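You operate a simulated robot arm through the tools that you are given. There is no shell and no other tool. Be economical: measure what you need, move in short steps, check, and stop when the job is done.

You are at the controls of a simulated robot arm. One attempt, no reset.

JOB
Build up the cable trolley: roller ring on the axle, pin tapped home.
Fine: put the cable mallet back on its rest. Set down upright: cable mallet.

The check looks at the end state, three seconds after you hand in, the way a careful person would. Anything else that was tipped, shoved, dropped, spilled or broken makes it a failure.

ROBOT AND FRAMES
A 7-joint arm with a two-finger parallel gripper, fixed in place. Base frame: the origin is at the foot of the arm, x ahead of it, y to its left, z up; the work surface is at about z = 0.85. Units: m, degrees, N and s.
With the tool pointing down near the work surface it reaches from about 0.46 to 0.92 m from the base axis. Its first joint turns from -115.0 to 115.0 degrees. Payload 3.91 kg.
The TCP is the grasp point between the finger pads, 0.03 m short of the fingertips. In the tool frame z runs along the fingers and y along their closing line. Largest opening 0.11 m; finger width 0.02, thickness 0.01; the body of the gripper, 0.048 by 0.112 m, starts 0.055 m behind the TCP.
Orientation is that of the tool frame in the base frame, as a unit quaternion [w, x, y, z]. With the fingers straight down and closing along the base's y, the tool's x points along the base's -x, its y along +y and its z along -z.

CONTROLS
- The arm moves only by the tool drive_tool. Its argument "series" is text: rows parted by semicolons, each of 6 numbers parted by spaces: the shift along the tool's x, y, z in cm, then the turn, a rotation vector about the tool's x, y, z in degrees. In form: dx dy dz rx ry rz; .... A call has 1 to 8 rows; each row shifts and turns the commanded pose from where the row before left it, along the tool's axes as they then stand. "grip" is the gripper command, from -1 (fully open) to 1 (shut), values between in proportion, set as the call begins (left out, the last holds). Rows are played at 5 a second. More than 0.05 m and 8.6 degrees between two rows, or a gripper value outside its range, and nothing of the call is played. A pose out of reach is approached as far as the arm can. The call stops where the force on the tool passes 40 N (or 10 N more than at its start, if that is more) or the arm is blocked; 0.2 s more then pass. Each finger travels about 0.153 m/s and halts on what it meets, pressing with about 31 N; the grip force reading is that of the motor and also rises with nothing between the fingers. The clock runs only during rows and for 0.2 s after the last one: add rows that do not move to give the fingers time. It gives the time, the measured TCP pose, the force on the tool (base axes), the opening and the grip force at its end, in the units of the frame above (readings bear some noise), with the torque about the TCP (base axes, N m) and any sound that the robot's microphone picked up, and new pictures: "show" is both (left out), scene, wrist or none.
- Cameras (640 x 400 px; columns grow to the right, rows downward): "scene" is fixed at [0.0489, -0.5001, 1.4345]; the picture's right is [0.56, -0.83, 0.00], its down [-0.28, -0.19, -0.94] and it looks along [0.78, 0.53, -0.34] (base axes); focal length 313 px, centre (320, 200). "wrist" rides on the gripper at [0.072, 0.017, -0.103] in the tool frame; the picture's right is [-0.23, 0.97, 0.00], its down [-0.76, -0.18, -0.62] and it looks along [-0.61, -0.14, 0.78] (tool axes); focal length 222 px, centre (320, 200).
- raise_lower(by): slides the trunk up (or, below 0, down) by that many m; the arm rides with it, the base frame stays. It gives what a move gives, with no picture.
- pixel_to_xyz(camera, pixels): for up to 12 pixels [column, row] of the newest picture of that camera ("zoom" is the newest enlarged one), the place [x, y, z] in the base frame of the surface seen there, good to about 0.002 m. The clock stands still meanwhile.
- zoom(camera, box): a new picture of the part [left, top, right, bottom] of that camera's present view, enlarged. The clock stands still meanwhile.
- hand_in(): hands the job in; it is judged then, once.

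Go step by step. Measure first, check grasps and placings, and put right what went wrong. The budget is 80 turns and 200 pictures, counting those below and the enlarged ones. Unless the task says otherwise, let go and move clear before handing in, and close with one line.

The tools are called by a JSON object that holds its "op" and its "data". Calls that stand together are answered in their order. drive_tool: Moves the arm, as the interface text tells. Its arguments: {"type":"object","properties":{"series":{"type":"string"},"grip":{"type":"number"},"show":{"type":"string","enum":["both","scene","wrist","none"]}},"required":["series"]} The other tools are called the same way: raise_lower (by) slides the trunk up or down; pixel_to_xyz (camera, pixels) gives the place of the surface under pixels of a picture; zoom (camera, box) takes an enlarged picture of a part of a camera's view; hand_in () hands the job in.

At the start:

```text
t: 0.0
tool_pos: [0.4433, 0.1094, 1.1822]
orientation: [-0.001, 0.0, 1.0, 0.0]
force: [-0.6, -0.1, 0.3]
wrist_torque: [-0.04, 0.01, 0.01]
width: 0.1099
grip_force: 0.2
trunk travel left (down, up): [-0.775, 0.215]
```

scene: 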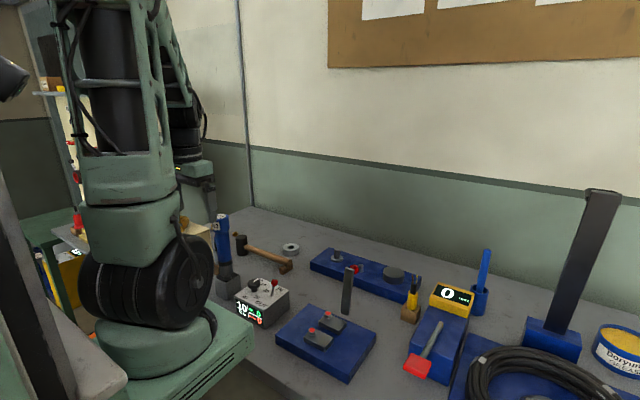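
wrist: 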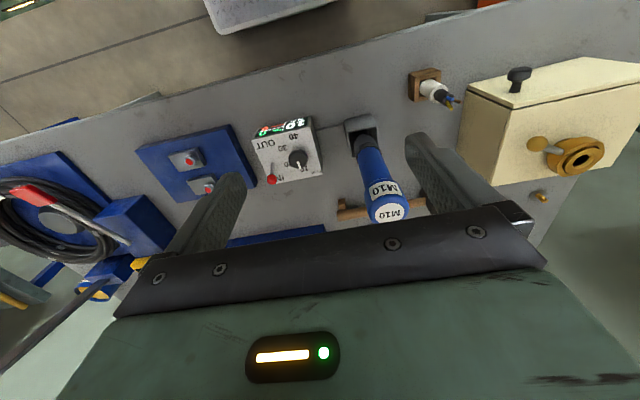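

The scene shows a bench with a mallet (~265,252), a ring (~290,248) and a blue board with an axle/pin (~340-400,270). I'll zoom to identify the parts.

{"op": "zoom", "data": {"camera": "scene", "box": [200, 200, 360, 300]}}

{"op": "zoom", "data": {"camera": "scene", "box": [300, 230, 500, 355]}}

{"op": "zoom", "data": {"camera": "scene", "box": [400, 180, 640, 400]}}

```text
4.00 times, centred on (280, 250) of scene
```

zoom: 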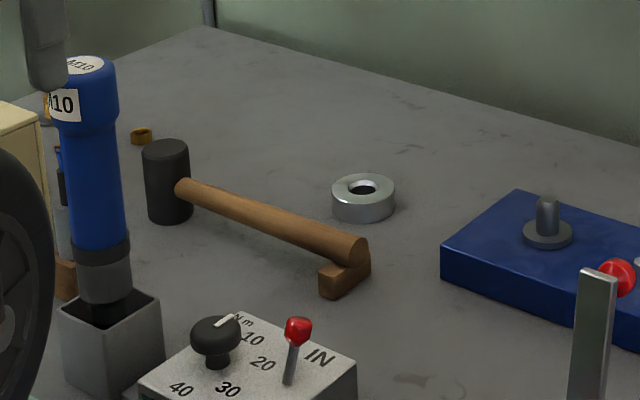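

```text
3.20 times, centred on (400, 292) of scene
```

zoom: 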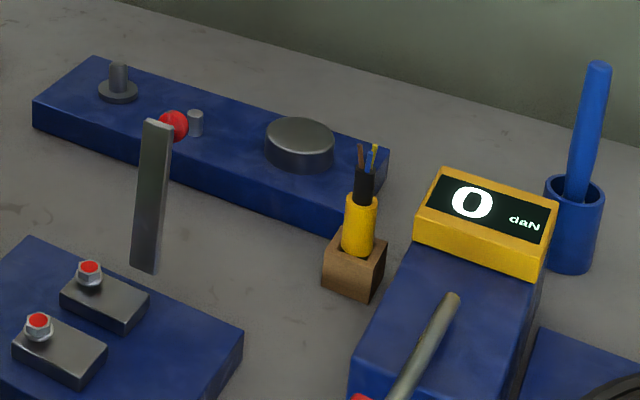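

```text
1.82 times, centred on (520, 290) of scene
```

zoom: 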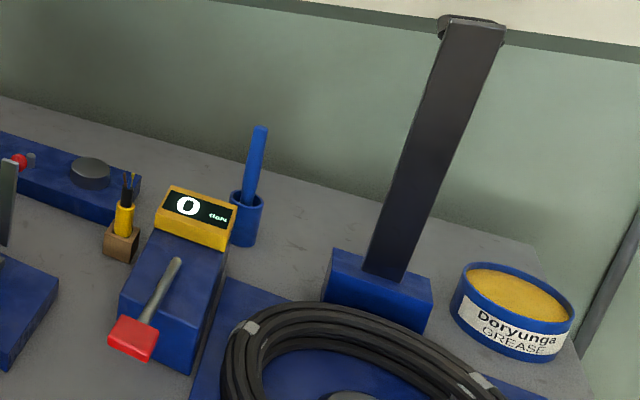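

I need closer detail of the red/pin area and board.

{"op": "zoom", "data": {"camera": "scene", "box": [330, 245, 410, 295]}}

{"op": "pixel_to_xyz", "data": {"camera": "scene", "pixels": [[346, 272], [346, 310], [354, 269], [361, 266], [393, 271], [337, 252], [337, 258], [312, 258], [420, 298], [290, 248], [290, 254], [405, 277]]}}

{"op": "pixel_to_xyz", "data": {"camera": "scene", "pixels": [[242, 237], [241, 250], [250, 247], [265, 253], [280, 259], [290, 263], [283, 271], [325, 280], [300, 270], [222, 220], [268, 290], [411, 300]]}}

```text
8.00 times, centred on (370, 270) of scene
```

zoom: 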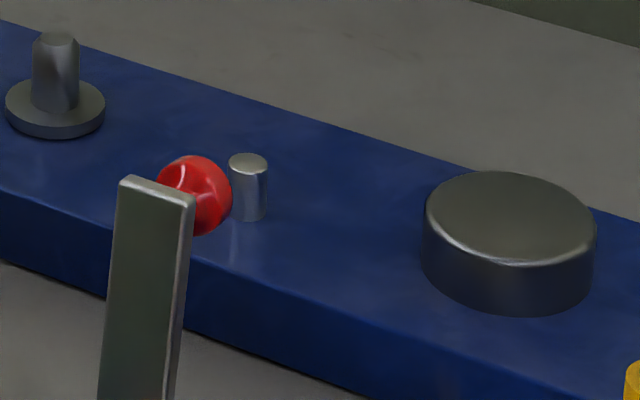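

```text
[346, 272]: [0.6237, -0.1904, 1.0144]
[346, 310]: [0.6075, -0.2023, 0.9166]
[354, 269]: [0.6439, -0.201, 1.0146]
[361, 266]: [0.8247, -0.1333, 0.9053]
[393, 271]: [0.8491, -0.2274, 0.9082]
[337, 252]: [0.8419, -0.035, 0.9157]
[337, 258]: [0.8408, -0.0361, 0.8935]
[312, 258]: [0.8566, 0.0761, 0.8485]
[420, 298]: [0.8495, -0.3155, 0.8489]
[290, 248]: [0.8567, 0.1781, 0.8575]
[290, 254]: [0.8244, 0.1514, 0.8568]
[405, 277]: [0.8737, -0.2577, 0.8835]
```

```text
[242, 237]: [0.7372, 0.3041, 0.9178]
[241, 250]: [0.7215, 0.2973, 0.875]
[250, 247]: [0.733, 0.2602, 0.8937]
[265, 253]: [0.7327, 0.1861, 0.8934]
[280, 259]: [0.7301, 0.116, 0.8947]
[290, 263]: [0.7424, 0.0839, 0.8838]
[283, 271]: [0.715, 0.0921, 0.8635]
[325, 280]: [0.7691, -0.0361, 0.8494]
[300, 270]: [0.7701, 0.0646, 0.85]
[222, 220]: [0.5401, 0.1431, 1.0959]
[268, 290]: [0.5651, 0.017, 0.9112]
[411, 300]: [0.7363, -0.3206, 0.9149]
```

The axle stub is at about (0.843,-0.036), the pin at (0.825,-0.133), the ring near (0.85,0.165), and the mallet lies with its handle along y at x≈0.735. I'll move high above the ring side for a wrist view.

{"op": "drive_tool", "data": {"series": "-4.8 0 0 0 0 0; -4.8 0 0 0 0 0; -4.8 0 0 0 0 0; -4.8 0 0 0 0 0; -4.8 0 0 0 0 0; -4.8 0.5 0 0 0 0; -3 1 0 0 0 0; 0 0 0 0 0 0", "grip": -1}}

```text
t: 1.8
tool_pos: [0.7602, 0.1274, 1.1835]
orientation: [0.0, -0.001, 1.0, 0.001]
force: [0.2, 0.1, -0.2]
wrist_torque: [0.0, 0.01, 0.0]
width: 0.1099
grip_force: 0.1
trunk travel left (down, up): [-0.775, 0.215]
```

scene: 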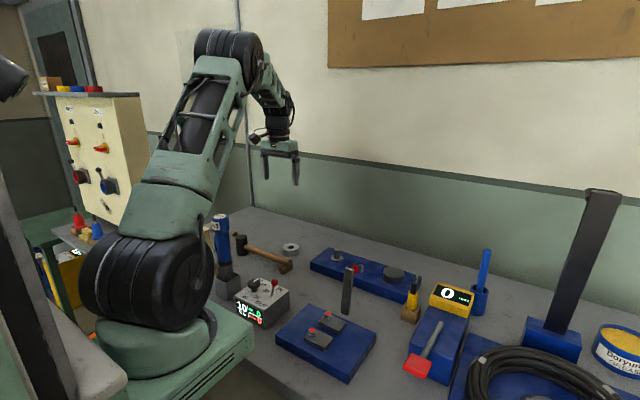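
wrist: 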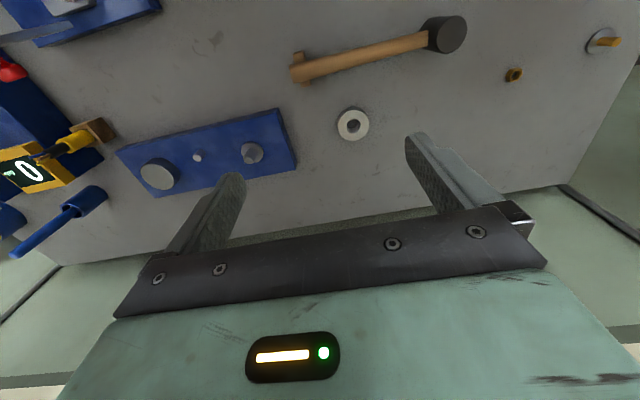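

The wrist view shows the ring at (353,124), axle (251,153), pin (197,157) and mallet (380,55). I'll zoom and measure.

{"op": "zoom", "data": {"camera": "wrist", "box": [270, 0, 490, 150]}}

{"op": "pixel_to_xyz", "data": {"camera": "zoom", "pixels": [[242, 330], [242, 360], [242, 405], [200, 365], [284, 365], [205, 345], [280, 345], [242, 320], [80, 200], [250, 170], [440, 120], [510, 90]]}}

{"op": "zoom", "data": {"camera": "wrist", "box": [110, 100, 310, 210]}}

```text
2.67 times, centred on (380, 75) of wrist
```

zoom: 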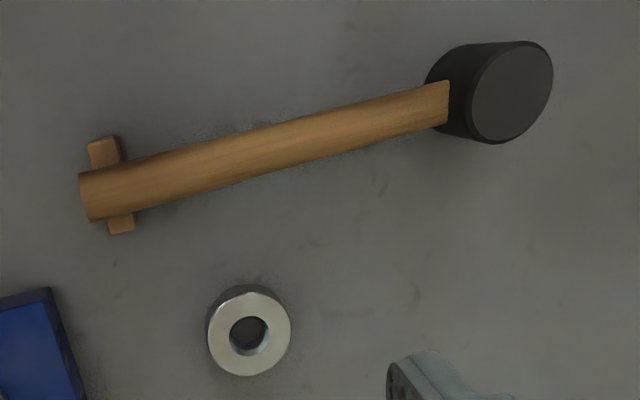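

```text
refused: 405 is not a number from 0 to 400
```

```text
3.20 times, centred on (210, 155) of wrist
```

zoom: 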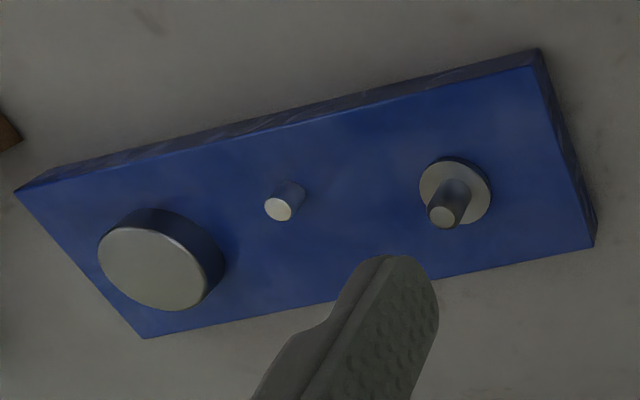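

Ring and board parts are clear; measuring rims.

{"op": "pixel_to_xyz", "data": {"camera": "wrist", "pixels": [[339.5, 125], [367.5, 125], [352.5, 111], [353, 139.5], [345, 122], [361, 127], [353, 124], [295, 73], [345, 62], [424, 43], [450, 34], [303, 57]]}}

{"op": "pixel_to_xyz", "data": {"camera": "zoom", "pixels": [[440, 215], [470, 205], [425, 180], [486, 190], [455, 160], [278, 209], [267, 209], [289, 212], [255, 240], [155, 268], [200, 350], [480, 230]]}}

```text
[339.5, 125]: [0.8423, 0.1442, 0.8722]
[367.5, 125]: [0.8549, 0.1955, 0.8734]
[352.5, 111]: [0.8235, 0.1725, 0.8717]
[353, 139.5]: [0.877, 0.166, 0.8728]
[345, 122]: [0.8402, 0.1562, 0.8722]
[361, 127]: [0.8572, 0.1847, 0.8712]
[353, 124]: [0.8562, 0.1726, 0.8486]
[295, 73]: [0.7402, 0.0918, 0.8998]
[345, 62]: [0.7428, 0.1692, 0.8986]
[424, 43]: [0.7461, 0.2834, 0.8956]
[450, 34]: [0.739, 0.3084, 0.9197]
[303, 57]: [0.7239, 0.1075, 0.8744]
```

```text
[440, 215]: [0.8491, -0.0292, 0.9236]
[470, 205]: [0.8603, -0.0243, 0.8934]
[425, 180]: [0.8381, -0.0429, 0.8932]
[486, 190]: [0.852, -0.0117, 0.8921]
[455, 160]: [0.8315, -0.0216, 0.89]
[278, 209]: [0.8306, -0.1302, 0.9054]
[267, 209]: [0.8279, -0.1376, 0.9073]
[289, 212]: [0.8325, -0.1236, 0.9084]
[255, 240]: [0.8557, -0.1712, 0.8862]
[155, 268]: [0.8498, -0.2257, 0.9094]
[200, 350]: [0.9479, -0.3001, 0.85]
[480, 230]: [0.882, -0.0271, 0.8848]
```

Ring centre (0.850, 0.170), top 0.872; axle (~0.848,-0.028) with top 0.924; pin (0.830,-0.130) with top 0.907. Moving above the ring.

{"op": "drive_tool", "data": {"series": "-3 1.4 3 0 0 0; -3 1.4 3 0 0 0; -3 1.46 3 0 0 0; 0 0 4.5 0 0 0; 0 0 4.5 0 0 0; 0 0 3 0 0 0; 0 0 0 0 0 0"}}

```text
t: 3.4
tool_pos: [0.8498, 0.1694, 0.9708]
orientation: [0.0, -0.001, 1.0, 0.0]
force: [-0.5, -0.2, 0.6]
wrist_torque: [0.02, -0.01, -0.03]
width: 0.1101
grip_force: 0.0
trunk travel left (down, up): [-0.775, 0.215]
```

scene: 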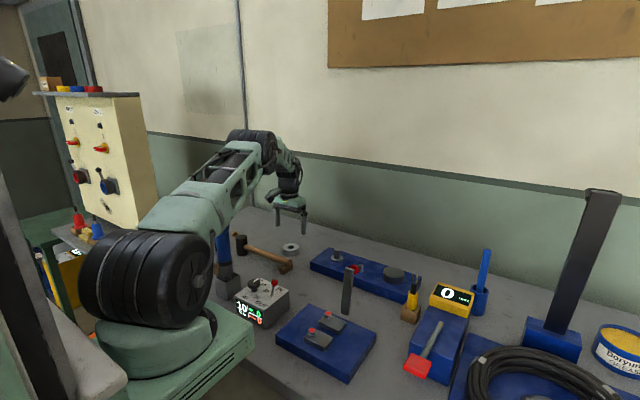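
wrist: 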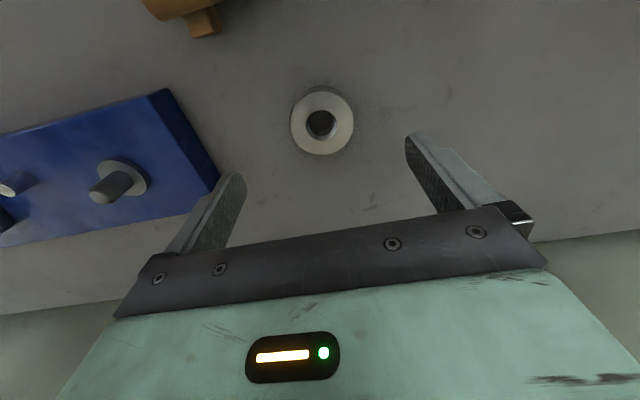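

The ring at (322,122) sits between the fingers. I'll check the forearm's clearance to the M10 tool and refine measurements.

{"op": "zoom", "data": {"camera": "scene", "box": [160, 120, 320, 300]}}

{"op": "pixel_to_xyz", "data": {"camera": "wrist", "pixels": [[292, 125], [351, 125], [321, 97], [322, 152], [303, 105], [341, 147], [98, 198], [105, 200], [92, 196], [124, 163], [143, 180], [115, 167]]}}

{"op": "pixel_to_xyz", "data": {"camera": "scene", "pixels": [[228, 215], [222, 222], [222, 235], [222, 246], [215, 225], [225, 240], [232, 205], [210, 232], [240, 205]]}}

```text
2.22 times, centred on (240, 210) of scene
```

zoom: 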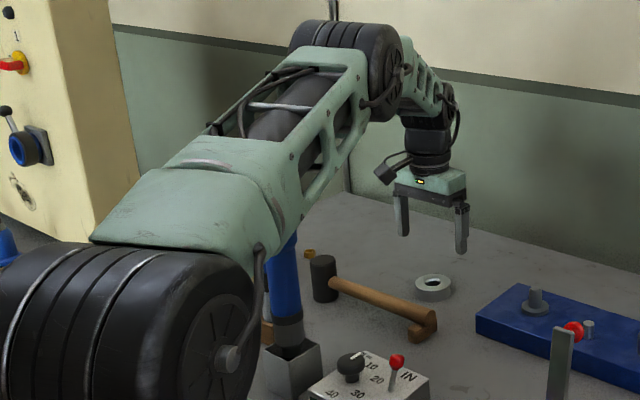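

```text
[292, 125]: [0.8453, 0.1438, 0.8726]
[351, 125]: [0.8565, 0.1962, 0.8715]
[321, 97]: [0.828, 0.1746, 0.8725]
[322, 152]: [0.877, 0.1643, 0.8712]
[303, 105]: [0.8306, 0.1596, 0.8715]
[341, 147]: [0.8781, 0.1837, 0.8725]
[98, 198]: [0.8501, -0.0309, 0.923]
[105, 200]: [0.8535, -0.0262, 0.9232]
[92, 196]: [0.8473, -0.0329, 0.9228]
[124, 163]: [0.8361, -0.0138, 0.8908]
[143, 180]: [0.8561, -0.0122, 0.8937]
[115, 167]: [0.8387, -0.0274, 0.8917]
```

```text
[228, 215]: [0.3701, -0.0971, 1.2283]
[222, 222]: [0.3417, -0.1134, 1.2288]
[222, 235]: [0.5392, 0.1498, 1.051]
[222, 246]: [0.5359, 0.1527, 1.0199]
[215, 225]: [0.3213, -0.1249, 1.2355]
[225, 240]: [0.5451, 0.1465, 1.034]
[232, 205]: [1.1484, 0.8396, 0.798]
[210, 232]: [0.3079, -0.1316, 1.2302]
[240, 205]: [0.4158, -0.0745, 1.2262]
```

Forearm is above 1.22 there, so clear. Descend on the ring (0.852, 0.170) and close.

{"op": "drive_tool", "data": {"series": "-0.2 0 4 0 0 0; 0 0 3 0 0 0; 0 0 1.7 0 0 0; 0 0 0 0 0 0", "show": "wrist"}}

{"op": "drive_tool", "data": {"series": "0 0 0 0 0 0; 0 0 0 0 0 0; 0 0 0 0 0 0; 0 0 0 0 0 0", "grip": 1, "show": "wrist"}}

```text
t: 4.4
tool_pos: [0.8535, 0.1678, 0.8836]
orientation: [0.001, 0.0, 1.0, 0.001]
force: [0.4, -0.3, -0.2]
wrist_torque: [0.02, 0.01, -0.01]
width: 0.1099
grip_force: 0.0
trunk travel left (down, up): [-0.775, 0.215]
```

wrist: 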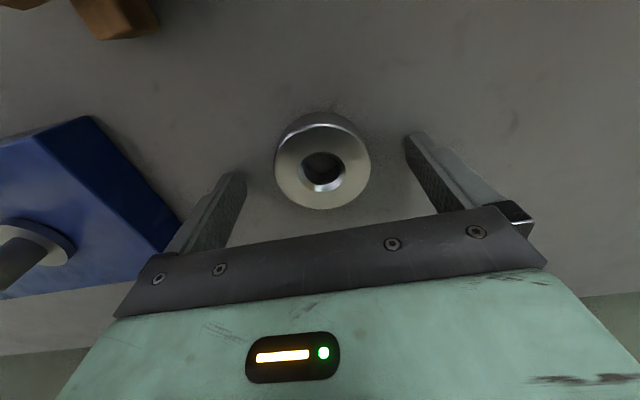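

```text
t: 5.4
tool_pos: [0.851, 0.169, 0.8844]
orientation: [0.0, 0.0, 1.0, 0.0]
force: [-0.2, 1.7, -0.4]
wrist_torque: [0.14, -0.02, 0.01]
width: 0.0595
grip_force: 31.3
trunk travel left (down, up): [-0.775, 0.215]
```

wrist: 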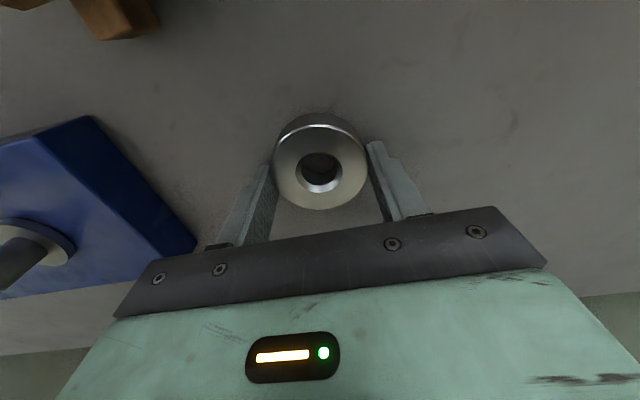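

Ring gripped (width 0.0595). Lifting and moving above the axle.

{"op": "drive_tool", "data": {"series": "0 0 -4 0 0 0; 0 0 -4 0 0 0; 0 -4.5 -1 0 0 0; 0 -4.5 0 0 0 0; 0 -4.5 0 0 0 0; 0 -4.2 0 0 0 0; 0 0 0 0 0 0; 0 0 0 0 0 0"}}

```text
t: 7.2
tool_pos: [0.8517, -0.007, 0.9749]
orientation: [0.0, 0.0, 1.0, 0.0]
force: [-0.7, 0.7, -3.1]
wrist_torque: [-0.02, 0.0, 0.0]
width: 0.0593
grip_force: 31.1
trunk travel left (down, up): [-0.775, 0.215]
```

scene: 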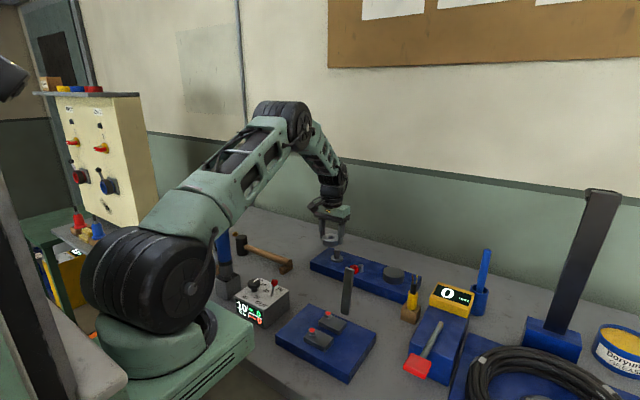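
wrist: 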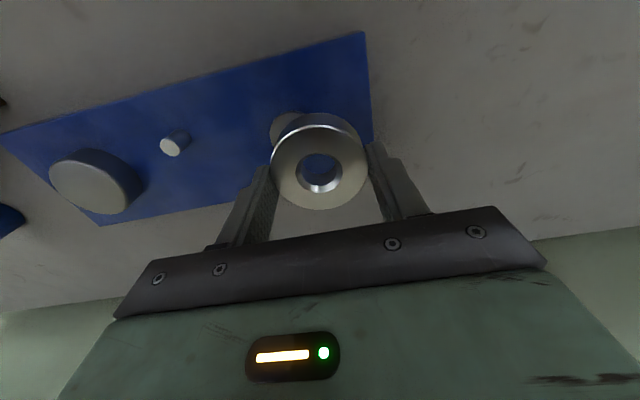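

Ring is held over the board; measuring ring in hand and axle centre.

{"op": "zoom", "data": {"camera": "wrist", "box": [250, 90, 390, 220]}}

{"op": "zoom", "data": {"camera": "scene", "box": [295, 215, 375, 285]}}

{"op": "pixel_to_xyz", "data": {"camera": "wrist", "pixels": [[275, 168], [363, 168], [318, 128], [320, 207], [299, 171], [341, 171], [290, 195], [350, 142], [290, 140], [350, 194]]}}

```text
3.08 times, centred on (320, 155) of wrist
```

zoom: 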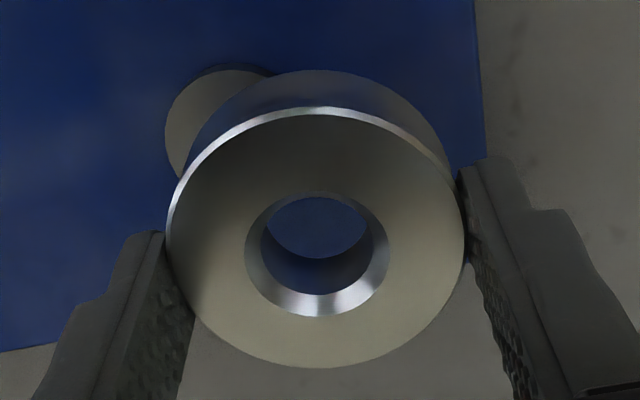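

```text
5.71 times, centred on (335, 250) of scene
```

zoom: 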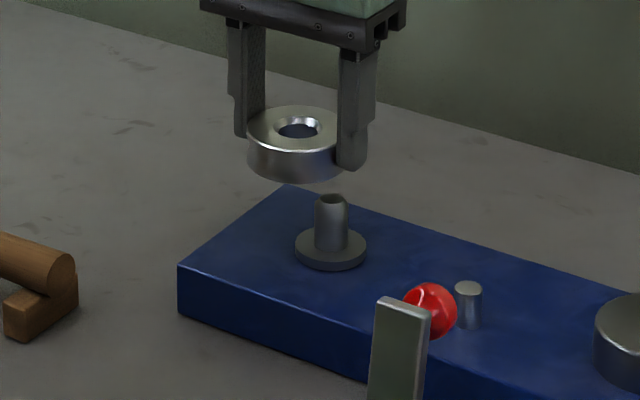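

```text
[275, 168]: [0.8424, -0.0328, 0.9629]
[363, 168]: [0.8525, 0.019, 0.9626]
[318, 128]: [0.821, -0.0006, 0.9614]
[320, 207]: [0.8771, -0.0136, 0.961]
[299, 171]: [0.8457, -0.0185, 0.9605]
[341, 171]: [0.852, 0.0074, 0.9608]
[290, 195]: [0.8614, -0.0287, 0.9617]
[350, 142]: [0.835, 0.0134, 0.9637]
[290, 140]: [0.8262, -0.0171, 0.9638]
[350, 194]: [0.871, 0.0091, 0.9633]
```

Ring centre in hand is about (0.849,-0.006). Now measuring the axle in the scene zoom ((331,200) top).

{"op": "pixel_to_xyz", "data": {"camera": "zoom", "pixels": [[331, 201], [326, 200], [337, 200], [331, 204], [331, 198], [298, 244], [363, 244], [331, 262], [331, 235], [300, 130], [283, 130], [316, 130]]}}

```text
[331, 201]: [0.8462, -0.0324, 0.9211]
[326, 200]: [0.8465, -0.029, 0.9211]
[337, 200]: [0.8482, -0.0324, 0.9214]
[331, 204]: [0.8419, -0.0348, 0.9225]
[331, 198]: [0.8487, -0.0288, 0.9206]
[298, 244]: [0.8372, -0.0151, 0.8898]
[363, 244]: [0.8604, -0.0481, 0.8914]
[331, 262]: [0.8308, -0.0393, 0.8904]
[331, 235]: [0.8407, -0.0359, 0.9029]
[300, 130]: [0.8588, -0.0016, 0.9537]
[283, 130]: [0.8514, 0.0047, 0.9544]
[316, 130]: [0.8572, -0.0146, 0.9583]
```

Axle centre ≈ (0.848,-0.031). Shift by (-1, -25) mm and come to just above the axle tip, then inspect.

{"op": "drive_tool", "data": {"series": "0.1 -2.5 0 0 0 0; 0 0 1.0 0 0 0; 0 0 0 0 0 0; 0 0 0 0 0 0"}}

{"op": "zoom", "data": {"camera": "wrist", "box": [250, 90, 390, 220]}}

{"op": "zoom", "data": {"camera": "scene", "box": [310, 225, 366, 275]}}

```text
t: 8.2
tool_pos: [0.8516, -0.0334, 0.9665]
orientation: [0.0, 0.0, 1.0, 0.0]
force: [0.7, -0.2, -3.9]
wrist_torque: [0.0, -0.06, 0.0]
width: 0.0596
grip_force: 31.1
trunk travel left (down, up): [-0.775, 0.215]
```

scene: 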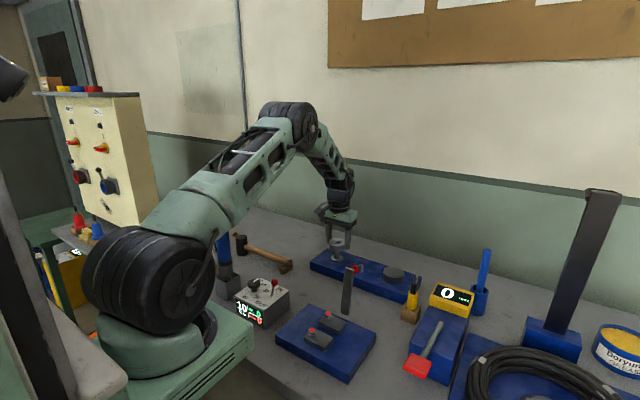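
wrist: 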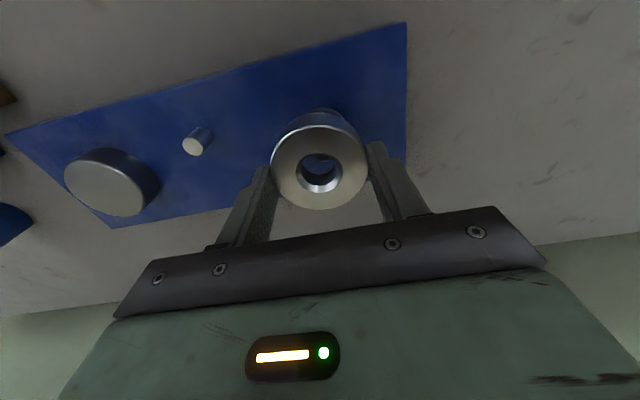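

```text
3.08 times, centred on (320, 155) of wrist
```

zoom: 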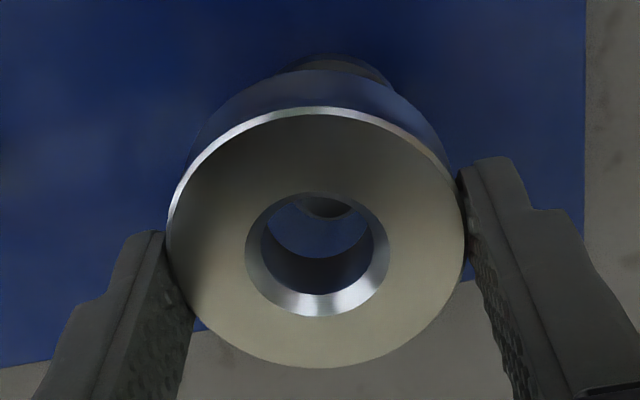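

```text
8.00 times, centred on (338, 250) of scene
```

zoom: 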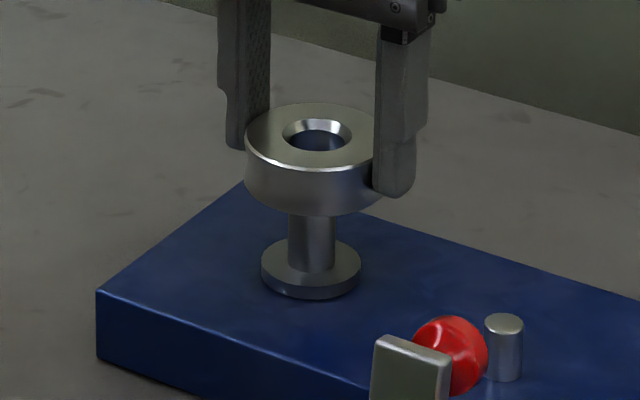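

In the wrist zoom the axle tip appears (327,207), slightly right of the hole centre (316); the scene view agrees it's ~1 mm left. Shift +1 mm x, +2 mm y and recheck.

{"op": "drive_tool", "data": {"series": "-0.1 0.22 0 0 0 0; 0 0 0.4 0 0 0; 0 0 0 0 0 0; 0 0 0 0 0 0", "show": "none"}}

{"op": "zoom", "data": {"camera": "wrist", "box": [280, 120, 360, 210]}}

{"op": "zoom", "data": {"camera": "scene", "box": [310, 225, 366, 275]}}

```text
t: 9.2
tool_pos: [0.8535, -0.0305, 0.9616]
orientation: [0.0, -0.001, 1.0, 0.0]
force: [0.2, 0.1, -4.1]
wrist_torque: [0.01, 0.01, 0.0]
width: 0.0594
grip_force: 30.8
trunk travel left (down, up): [-0.775, 0.215]
```

```text
4.44 times, centred on (320, 165) of wrist
```

zoom: 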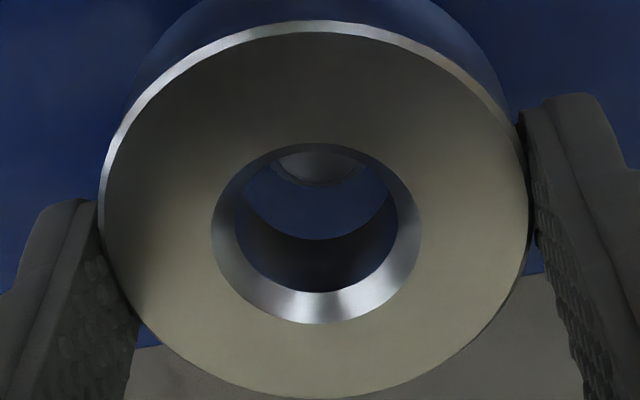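

```text
8.00 times, centred on (338, 250) of scene
```

zoom: 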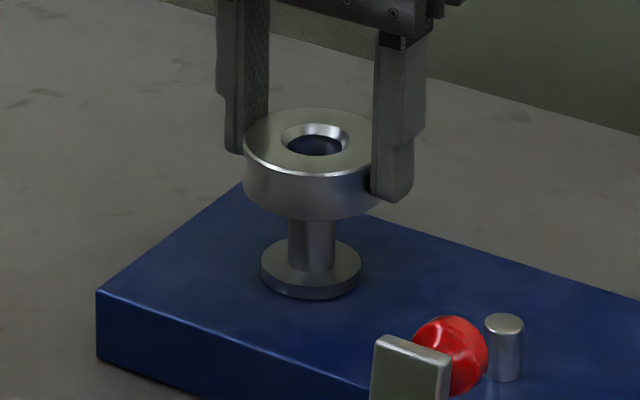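

Aligned (axle column ≈319 vs hole 316; scene offset as expected). Lowering gently.

{"op": "drive_tool", "data": {"series": "0 0 0.6 0 0 0; 0 0 0.6 0 0 0; 0 0 0.6 0 0 0; 0 0 0.6 0 0 0; 0 0 0.4 0 0 0; 0 0 0 0 0 0", "show": "none"}}

{"op": "zoom", "data": {"camera": "scene", "box": [310, 225, 366, 275]}}

```text
t: 10.6
tool_pos: [0.8515, -0.0315, 0.9346]
orientation: [0.0, -0.001, 1.0, 0.0]
force: [1.0, 2.9, -3.7]
wrist_torque: [0.09, -0.06, -0.02]
width: 0.0591
grip_force: 30.8
trunk travel left (down, up): [-0.775, 0.215]
```

```text
8.00 times, centred on (338, 250) of scene
```

zoom: 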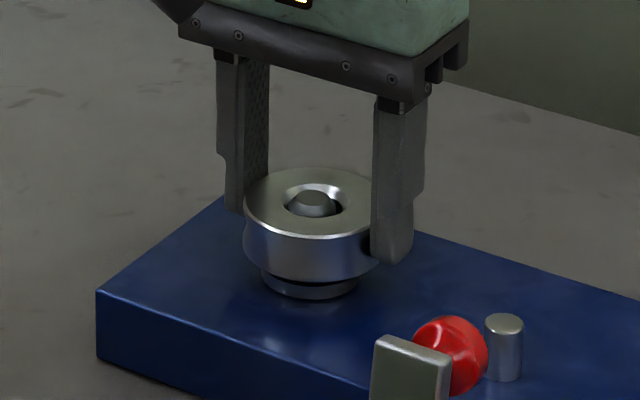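

The axle tip is through the ring; slight y contact (2.9 N). Continue down until it seats.

{"op": "drive_tool", "data": {"series": "0 0.06 0.3 0 0 0; 0 0 0.3 0 0 0; 0 0 0.2 0 0 0; 0 0 0.1 0 0 0; 0 0 0 0 0 0", "show": "none"}}

{"op": "zoom", "data": {"camera": "scene", "box": [310, 225, 366, 275]}}

```text
t: 11.8
tool_pos: [0.8523, -0.0314, 0.9267]
orientation: [0.001, 0.0, 1.0, -0.001]
force: [-1.8, -1.3, 11.9]
wrist_torque: [0.05, 0.35, 0.04]
width: 0.0593
grip_force: 31.2
trunk travel left (down, up): [-0.775, 0.215]
```

```text
8.00 times, centred on (338, 250) of scene
```

zoom: 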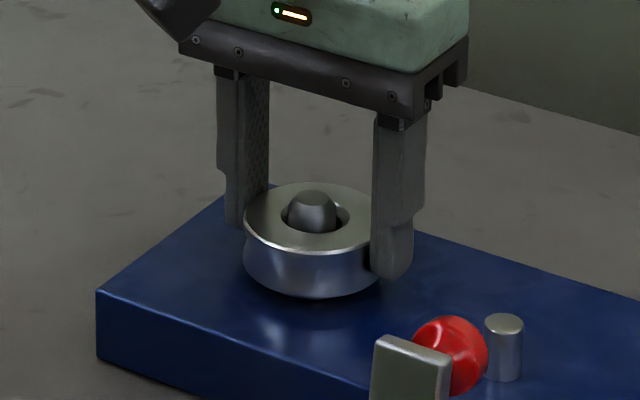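

Contact at z≈0.9267: ring seated on the collar. Release and lift.

{"op": "drive_tool", "data": {"series": "0 0 0 0 0 0; 0 0 0 0 0 0; 0 0 0 0 0 0; 0 0 -4 0 0 0; 0 0 -5 0 0 0; 0 0 -5 0 0 0; 0 0 0 0 0 0", "grip": -1}}

{"op": "zoom", "data": {"camera": "scene", "box": [310, 225, 366, 275]}}

{"op": "zoom", "data": {"camera": "scene", "box": [225, 225, 305, 285]}}

```text
t: 13.4
tool_pos: [0.8531, -0.0296, 1.0657]
orientation: [0.0, 0.001, 1.0, 0.0]
force: [-0.3, -0.3, -0.1]
wrist_torque: [-0.03, 0.01, -0.04]
width: 0.11
grip_force: 0.1
trunk travel left (down, up): [-0.775, 0.215]
```

scene: 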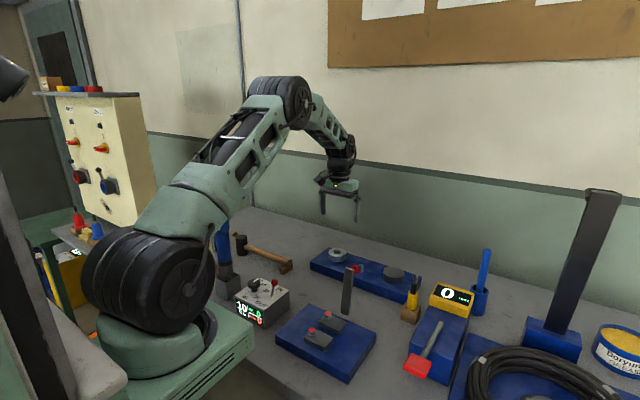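
wrist: 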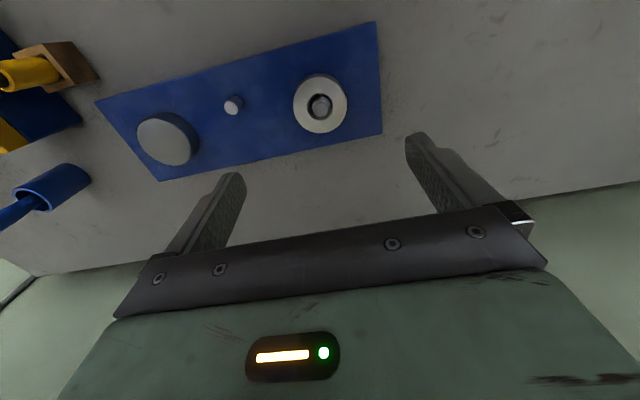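

```text
8.00 times, centred on (338, 250) of scene
```

zoom: 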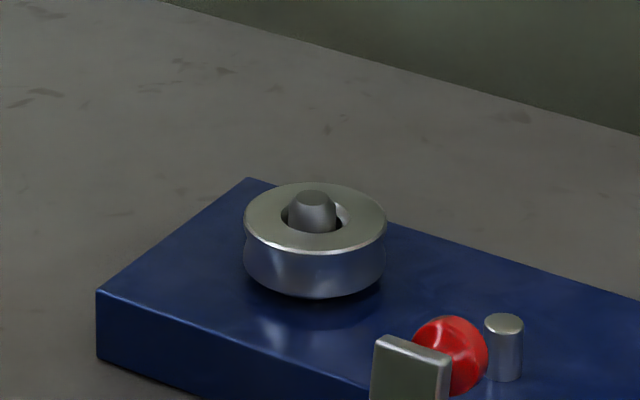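

```text
6.67 times, centred on (265, 255) of scene
```

zoom: 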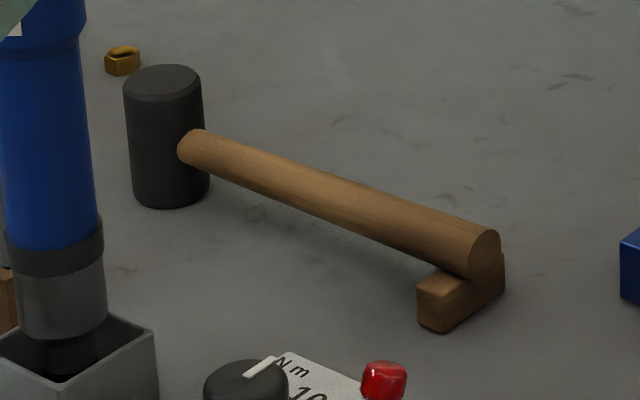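

Ring sits correctly. Now the mallet: I'll grip its head (vertical cylinder) with fingers closing along x, so I move above the head, then turn 90°.

{"op": "pixel_to_xyz", "data": {"camera": "wrist", "pixels": [[229, 108], [234, 107], [225, 107], [230, 104], [230, 112], [150, 145], [320, 90], [295, 105], [345, 105]]}}

{"op": "drive_tool", "data": {"series": "1.4 4.1 0 0 0 0; 1.4 4.1 0 0 0 0; 1.4 4.1 0 0 0 0; 1.4 4.1 0 0 0 0; 1.4 4.1 0 0 0 0; 1.4 4.1 0 0 0 0; 1.4 4.1 0 0 0 0; 1.1 4.1 0 0 0 0", "show": "none"}}

{"op": "drive_tool", "data": {"series": "0 0 0 0 0 -8.18; 0 0 0 0 0 -8.18; 0 0 0 0 0 -8.18; 0 0 0 0 0 -8.18; 0 0 0 0 0 -8.18; 0 0 0 0 0 -8.18; 0 0 0 0 0 -8.18; 0 0 0 0 0 -8.18", "show": "none"}}

{"op": "drive_tool", "data": {"series": "0 0 0 0 0 -8.18; 0 0 0 0 0 -8.18; 0 0 0 0 0 -8.2; 0 0 0 0 0 0; 0 0 0 0 0 0"}}

```text
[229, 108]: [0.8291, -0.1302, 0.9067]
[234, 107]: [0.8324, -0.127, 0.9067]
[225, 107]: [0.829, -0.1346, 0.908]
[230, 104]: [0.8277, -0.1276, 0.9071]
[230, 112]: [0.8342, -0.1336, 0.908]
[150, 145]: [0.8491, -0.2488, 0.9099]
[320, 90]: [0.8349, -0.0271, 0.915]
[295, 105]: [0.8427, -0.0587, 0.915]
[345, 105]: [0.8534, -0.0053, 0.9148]
```

```text
t: 15.2
tool_pos: [0.743, 0.2967, 1.0654]
orientation: [-0.001, 0.001, 1.0, 0.0]
force: [0.4, -0.6, 0.1]
wrist_torque: [0.05, 0.0, 0.01]
width: 0.1099
grip_force: 0.0
trunk travel left (down, up): [-0.775, 0.215]
```

```text
t: 17.0
tool_pos: [0.743, 0.2977, 1.0661]
orientation: [0.001, -0.542, 0.841, -0.001]
force: [0.0, 0.0, 1.2]
wrist_torque: [0.0, -0.01, 0.01]
width: 0.1099
grip_force: 0.1
trunk travel left (down, up): [-0.775, 0.215]
```

```text
t: 18.2
tool_pos: [0.7423, 0.2968, 1.0659]
orientation: [0.0, 0.708, -0.707, 0.001]
force: [-0.3, -0.1, -0.6]
wrist_torque: [0.02, 0.0, 0.02]
width: 0.11
grip_force: 0.0
trunk travel left (down, up): [-0.775, 0.215]
```

scene: 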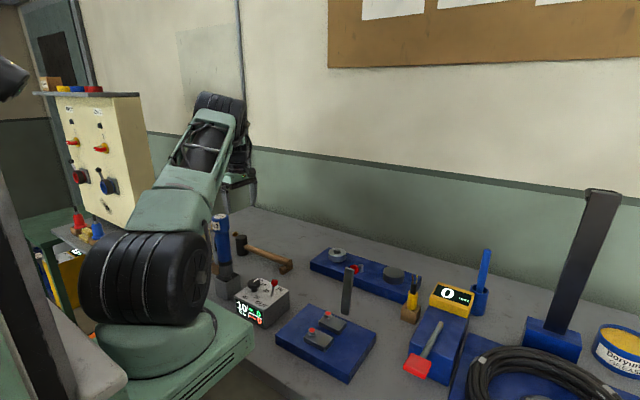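
wrist: 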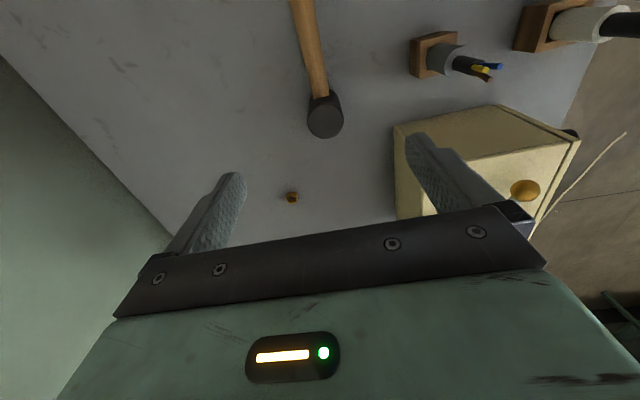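

Tool is over the mallet head (325,117); a cream box (430,140) stands nearby on the -x side. Measuring head and box.

{"op": "zoom", "data": {"camera": "wrist", "box": [260, 0, 460, 200]}}

{"op": "pixel_to_xyz", "data": {"camera": "wrist", "pixels": [[308, 120], [342, 118], [325, 104], [325, 136], [325, 120], [316, 80], [308, 30], [396, 126], [396, 150], [430, 120], [393, 200], [500, 106]]}}

```text
2.00 times, centred on (360, 100) of wrist
```

zoom: 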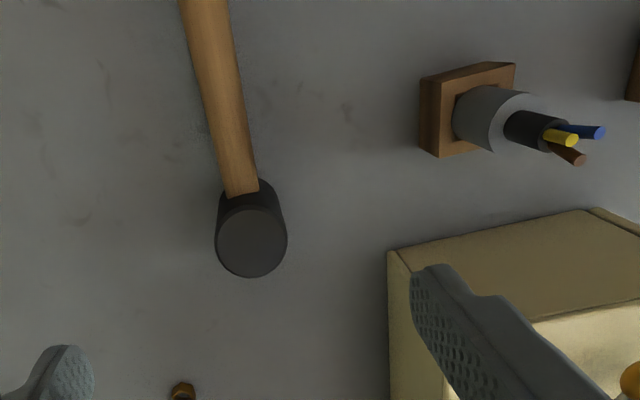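

```text
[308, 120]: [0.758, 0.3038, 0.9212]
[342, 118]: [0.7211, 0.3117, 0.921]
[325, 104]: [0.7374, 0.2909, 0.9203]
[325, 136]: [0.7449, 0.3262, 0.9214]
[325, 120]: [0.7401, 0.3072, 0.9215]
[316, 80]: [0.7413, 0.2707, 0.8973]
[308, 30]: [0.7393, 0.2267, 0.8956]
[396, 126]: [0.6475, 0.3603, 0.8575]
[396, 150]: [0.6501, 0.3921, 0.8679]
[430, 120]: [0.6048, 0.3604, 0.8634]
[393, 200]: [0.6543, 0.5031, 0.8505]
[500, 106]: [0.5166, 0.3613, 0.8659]
```

Head centre ≈ (0.740, 0.308), top 0.921, ~38 mm dia. Centre on it and descend to z≈0.888.

{"op": "drive_tool", "data": {"series": "-1.1 0.25 0 0 0 0; 0 0 4.5 0 0 0; 0 0 4.5 0 0 0; 0 0 4 0 0 0; 0 0 2.8 0 0 0; 0 0 2 0 0 0; 0 0 0 0 0 0"}}

```text
t: 19.8
tool_pos: [0.7403, 0.3068, 0.8861]
orientation: [0.0, 0.707, -0.707, -0.001]
force: [-0.3, 0.5, 0.3]
wrist_torque: [0.02, -0.02, 0.01]
width: 0.1101
grip_force: 0.1
trunk travel left (down, up): [-0.775, 0.215]
```

scene: 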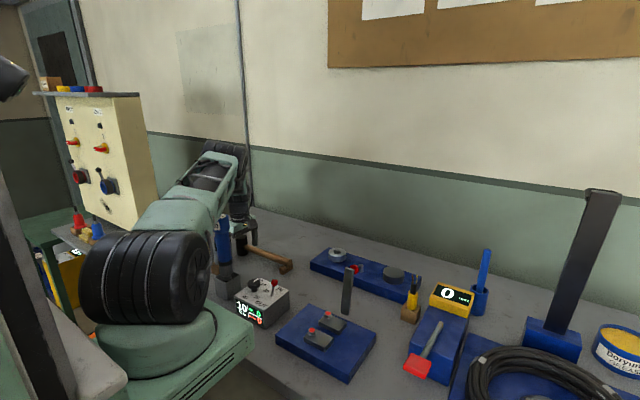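
wrist: 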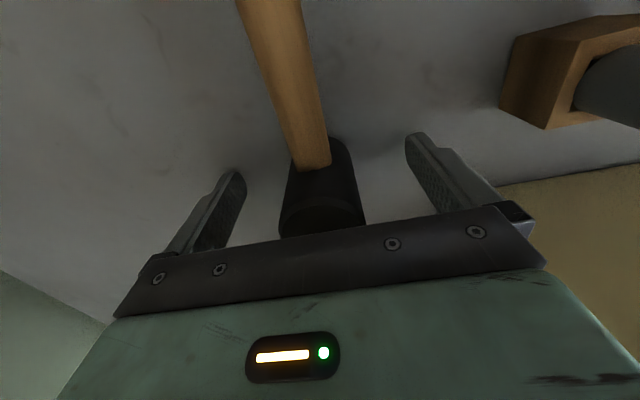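

Head is between the fingers. Closing.

{"op": "drive_tool", "data": {"series": "0 0 0 0 0 0; 0 0 0 0 0 0; 0 0 0 0 0 0; 0 0 0 0 0 0", "grip": 1, "show": "wrist"}}

```text
t: 20.8
tool_pos: [0.7405, 0.3072, 0.8883]
orientation: [0.0, 0.708, -0.707, 0.0]
force: [-2.3, 0.9, 0.3]
wrist_torque: [-0.01, 0.04, -0.03]
width: 0.0415
grip_force: 31.3
trunk travel left (down, up): [-0.775, 0.215]
```

wrist: 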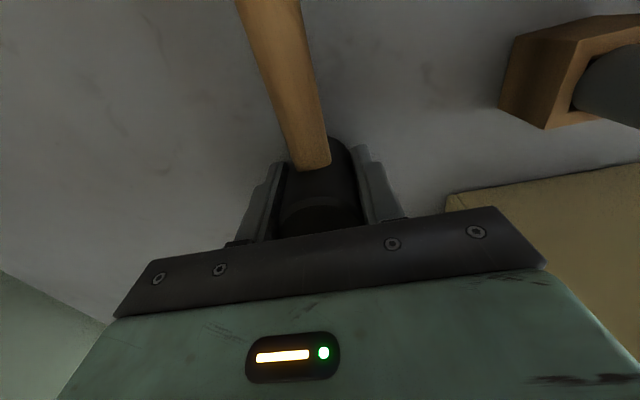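

Head gripped (0.0415). Lift gently and check it holds level.

{"op": "drive_tool", "data": {"series": "0 0 -1 0 0 0; 0 0 -2 0 0 0; 0 0 -3 0 0 0; 0 0 -4 0 0 0; 0 0 -4 0 0 0; 0 0 0 0 0 0"}}

{"op": "zoom", "data": {"camera": "scene", "box": [200, 170, 320, 290]}}

```text
t: 22.2
tool_pos: [0.7423, 0.3087, 1.0285]
orientation: [0.001, 0.708, -0.707, 0.0]
force: [-0.7, 0.9, -4.2]
wrist_torque: [0.14, 0.01, -0.03]
width: 0.0415
grip_force: 31.1
trunk travel left (down, up): [-0.775, 0.215]
```

scene: 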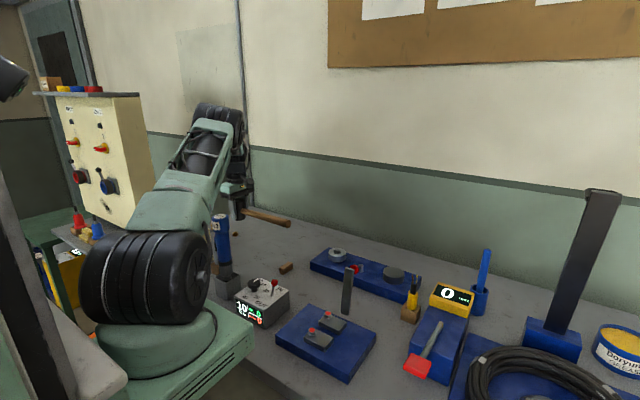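
wrist: 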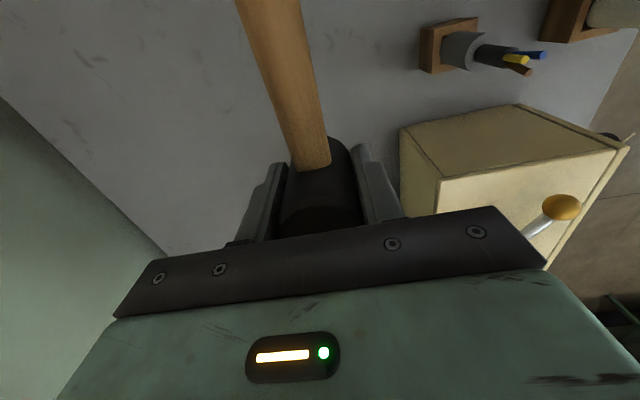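

```text
3.33 times, centred on (260, 230) of scene
```

zoom: 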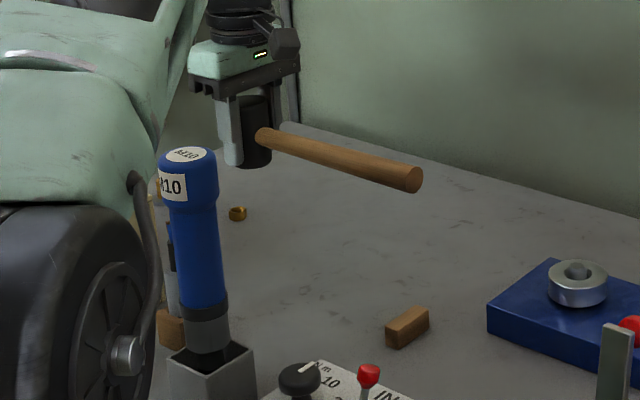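

Mallet is held level; the wooden rest block stays on the bench. Lift higher (over the M10 driver), move right, then turn back.

{"op": "pixel_to_xyz", "data": {"camera": "zoom", "pixels": [[405, 320], [388, 330], [427, 312], [415, 338], [412, 305]]}}

{"op": "drive_tool", "data": {"series": "0 0 -4.7 0 0 0; 0 0 -4.7 0 0 0; 0 0 -4.6 0 0 0; 4.2 -1 0 0 0 0; 4.2 -1 0 0 0 0; 4.2 -1 0 0 0 0; 4.2 -1 0 0 0 0; 4.2 -1 0 0 0 0", "show": "none"}}

{"op": "drive_tool", "data": {"series": "0 0 0 0 0 8.18; 0 0 0 0 0 8.18; 0 0 0 0 0 8.18; 0 0 0 0 0 8.18; 0 0 0 0 0 8.18; 0 0 0 0 0 8.18; 0 0 0 0 0 8.18; 0 0 0 0 0 8.18", "show": "none"}}

{"op": "drive_tool", "data": {"series": "0 0 0 0 0 8.18; 0 0 0 0 0 8.18; 0 0 0 0 0 8.2; 0 0 0 0 0 0"}}

```text
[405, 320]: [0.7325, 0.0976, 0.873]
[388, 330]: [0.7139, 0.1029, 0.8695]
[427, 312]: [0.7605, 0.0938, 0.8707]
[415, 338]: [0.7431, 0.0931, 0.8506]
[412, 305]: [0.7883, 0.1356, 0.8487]
```

```text
t: 24.0
tool_pos: [0.7918, 0.0996, 1.1672]
orientation: [0.0, 0.709, -0.705, 0.0]
force: [-1.5, 1.1, -3.4]
wrist_torque: [0.1, -0.03, 0.01]
width: 0.0413
grip_force: 31.1
trunk travel left (down, up): [-0.775, 0.215]
```

```text
t: 25.8
tool_pos: [0.791, 0.0976, 1.1663]
orientation: [0.0, -0.213, 0.977, 0.0]
force: [0.2, 0.1, -3.8]
wrist_torque: [0.07, -0.16, 0.02]
width: 0.0415
grip_force: 30.8
trunk travel left (down, up): [-0.775, 0.215]
```

```text
t: 26.8
tool_pos: [0.7896, 0.098, 1.1668]
orientation: [0.0, 0.0, 1.0, 0.0]
force: [0.2, 0.5, -4.2]
wrist_torque: [-0.03, -0.14, 0.01]
width: 0.0414
grip_force: 31.0
trunk travel left (down, up): [-0.775, 0.215]
```

scene: 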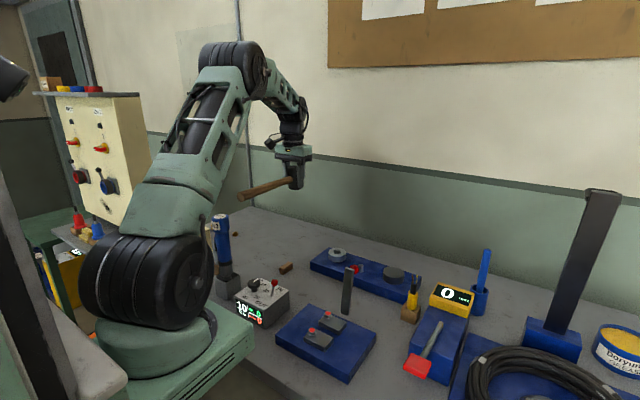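
wrist: 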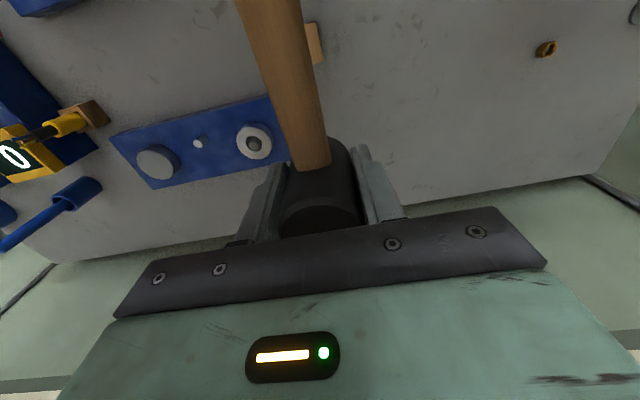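

Now above the board; moving the head to over the pin at (0.830,-0.1305), hovering ~5 cm above.

{"op": "drive_tool", "data": {"series": "-0.8 -4.6 0 0 0 0; -0.8 -4.6 0 0 0 0; -0.8 -4.6 0 0 0 0; -0.8 -4.6 2 0 0 0; -0.8 -4.45 2 0 0 0; 0 0 4.5 0 0 0; 0 0 4.5 0 0 0; 0 0 3 0 0 0", "show": "none"}}

{"op": "drive_tool", "data": {"series": "0 0 0 0 0 0; 0 0 0 0 0 0"}}

{"op": "zoom", "data": {"camera": "scene", "box": [310, 205, 410, 285]}}

```text
refused: row 4 steps farther than a row can; nothing moved
```

```text
t: 27.4
tool_pos: [0.7917, 0.0982, 1.1671]
orientation: [-0.001, 0.001, 1.0, 0.0]
force: [1.0, -0.1, -4.0]
wrist_torque: [0.01, -0.18, 0.02]
width: 0.0414
grip_force: 31.0
trunk travel left (down, up): [-0.775, 0.215]
```

scene: 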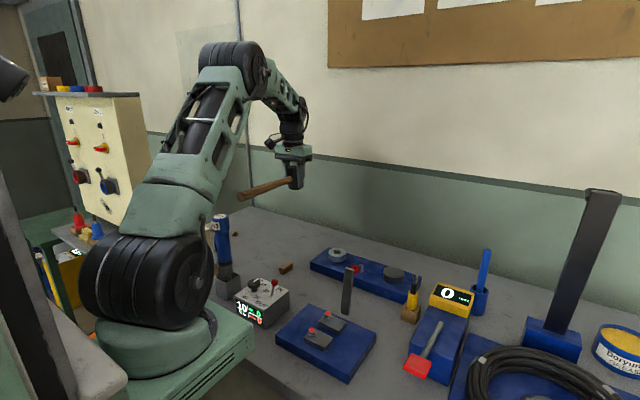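
wrist: 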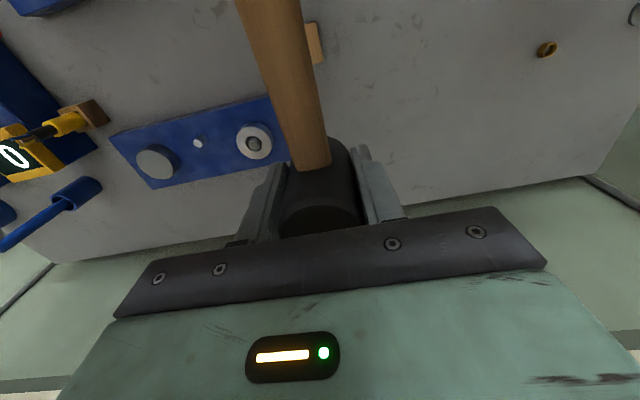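

```text
5.00 times, centred on (360, 245) of scene
```

zoom: 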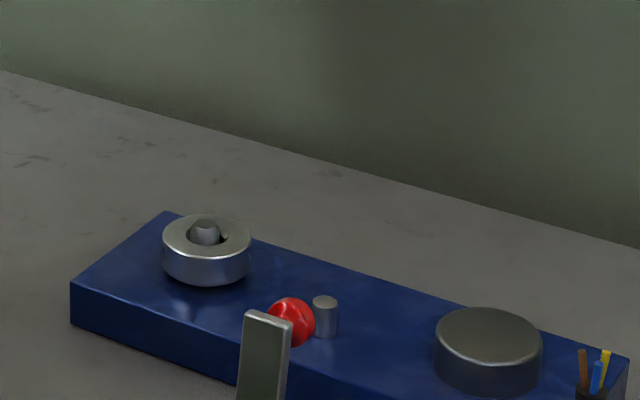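

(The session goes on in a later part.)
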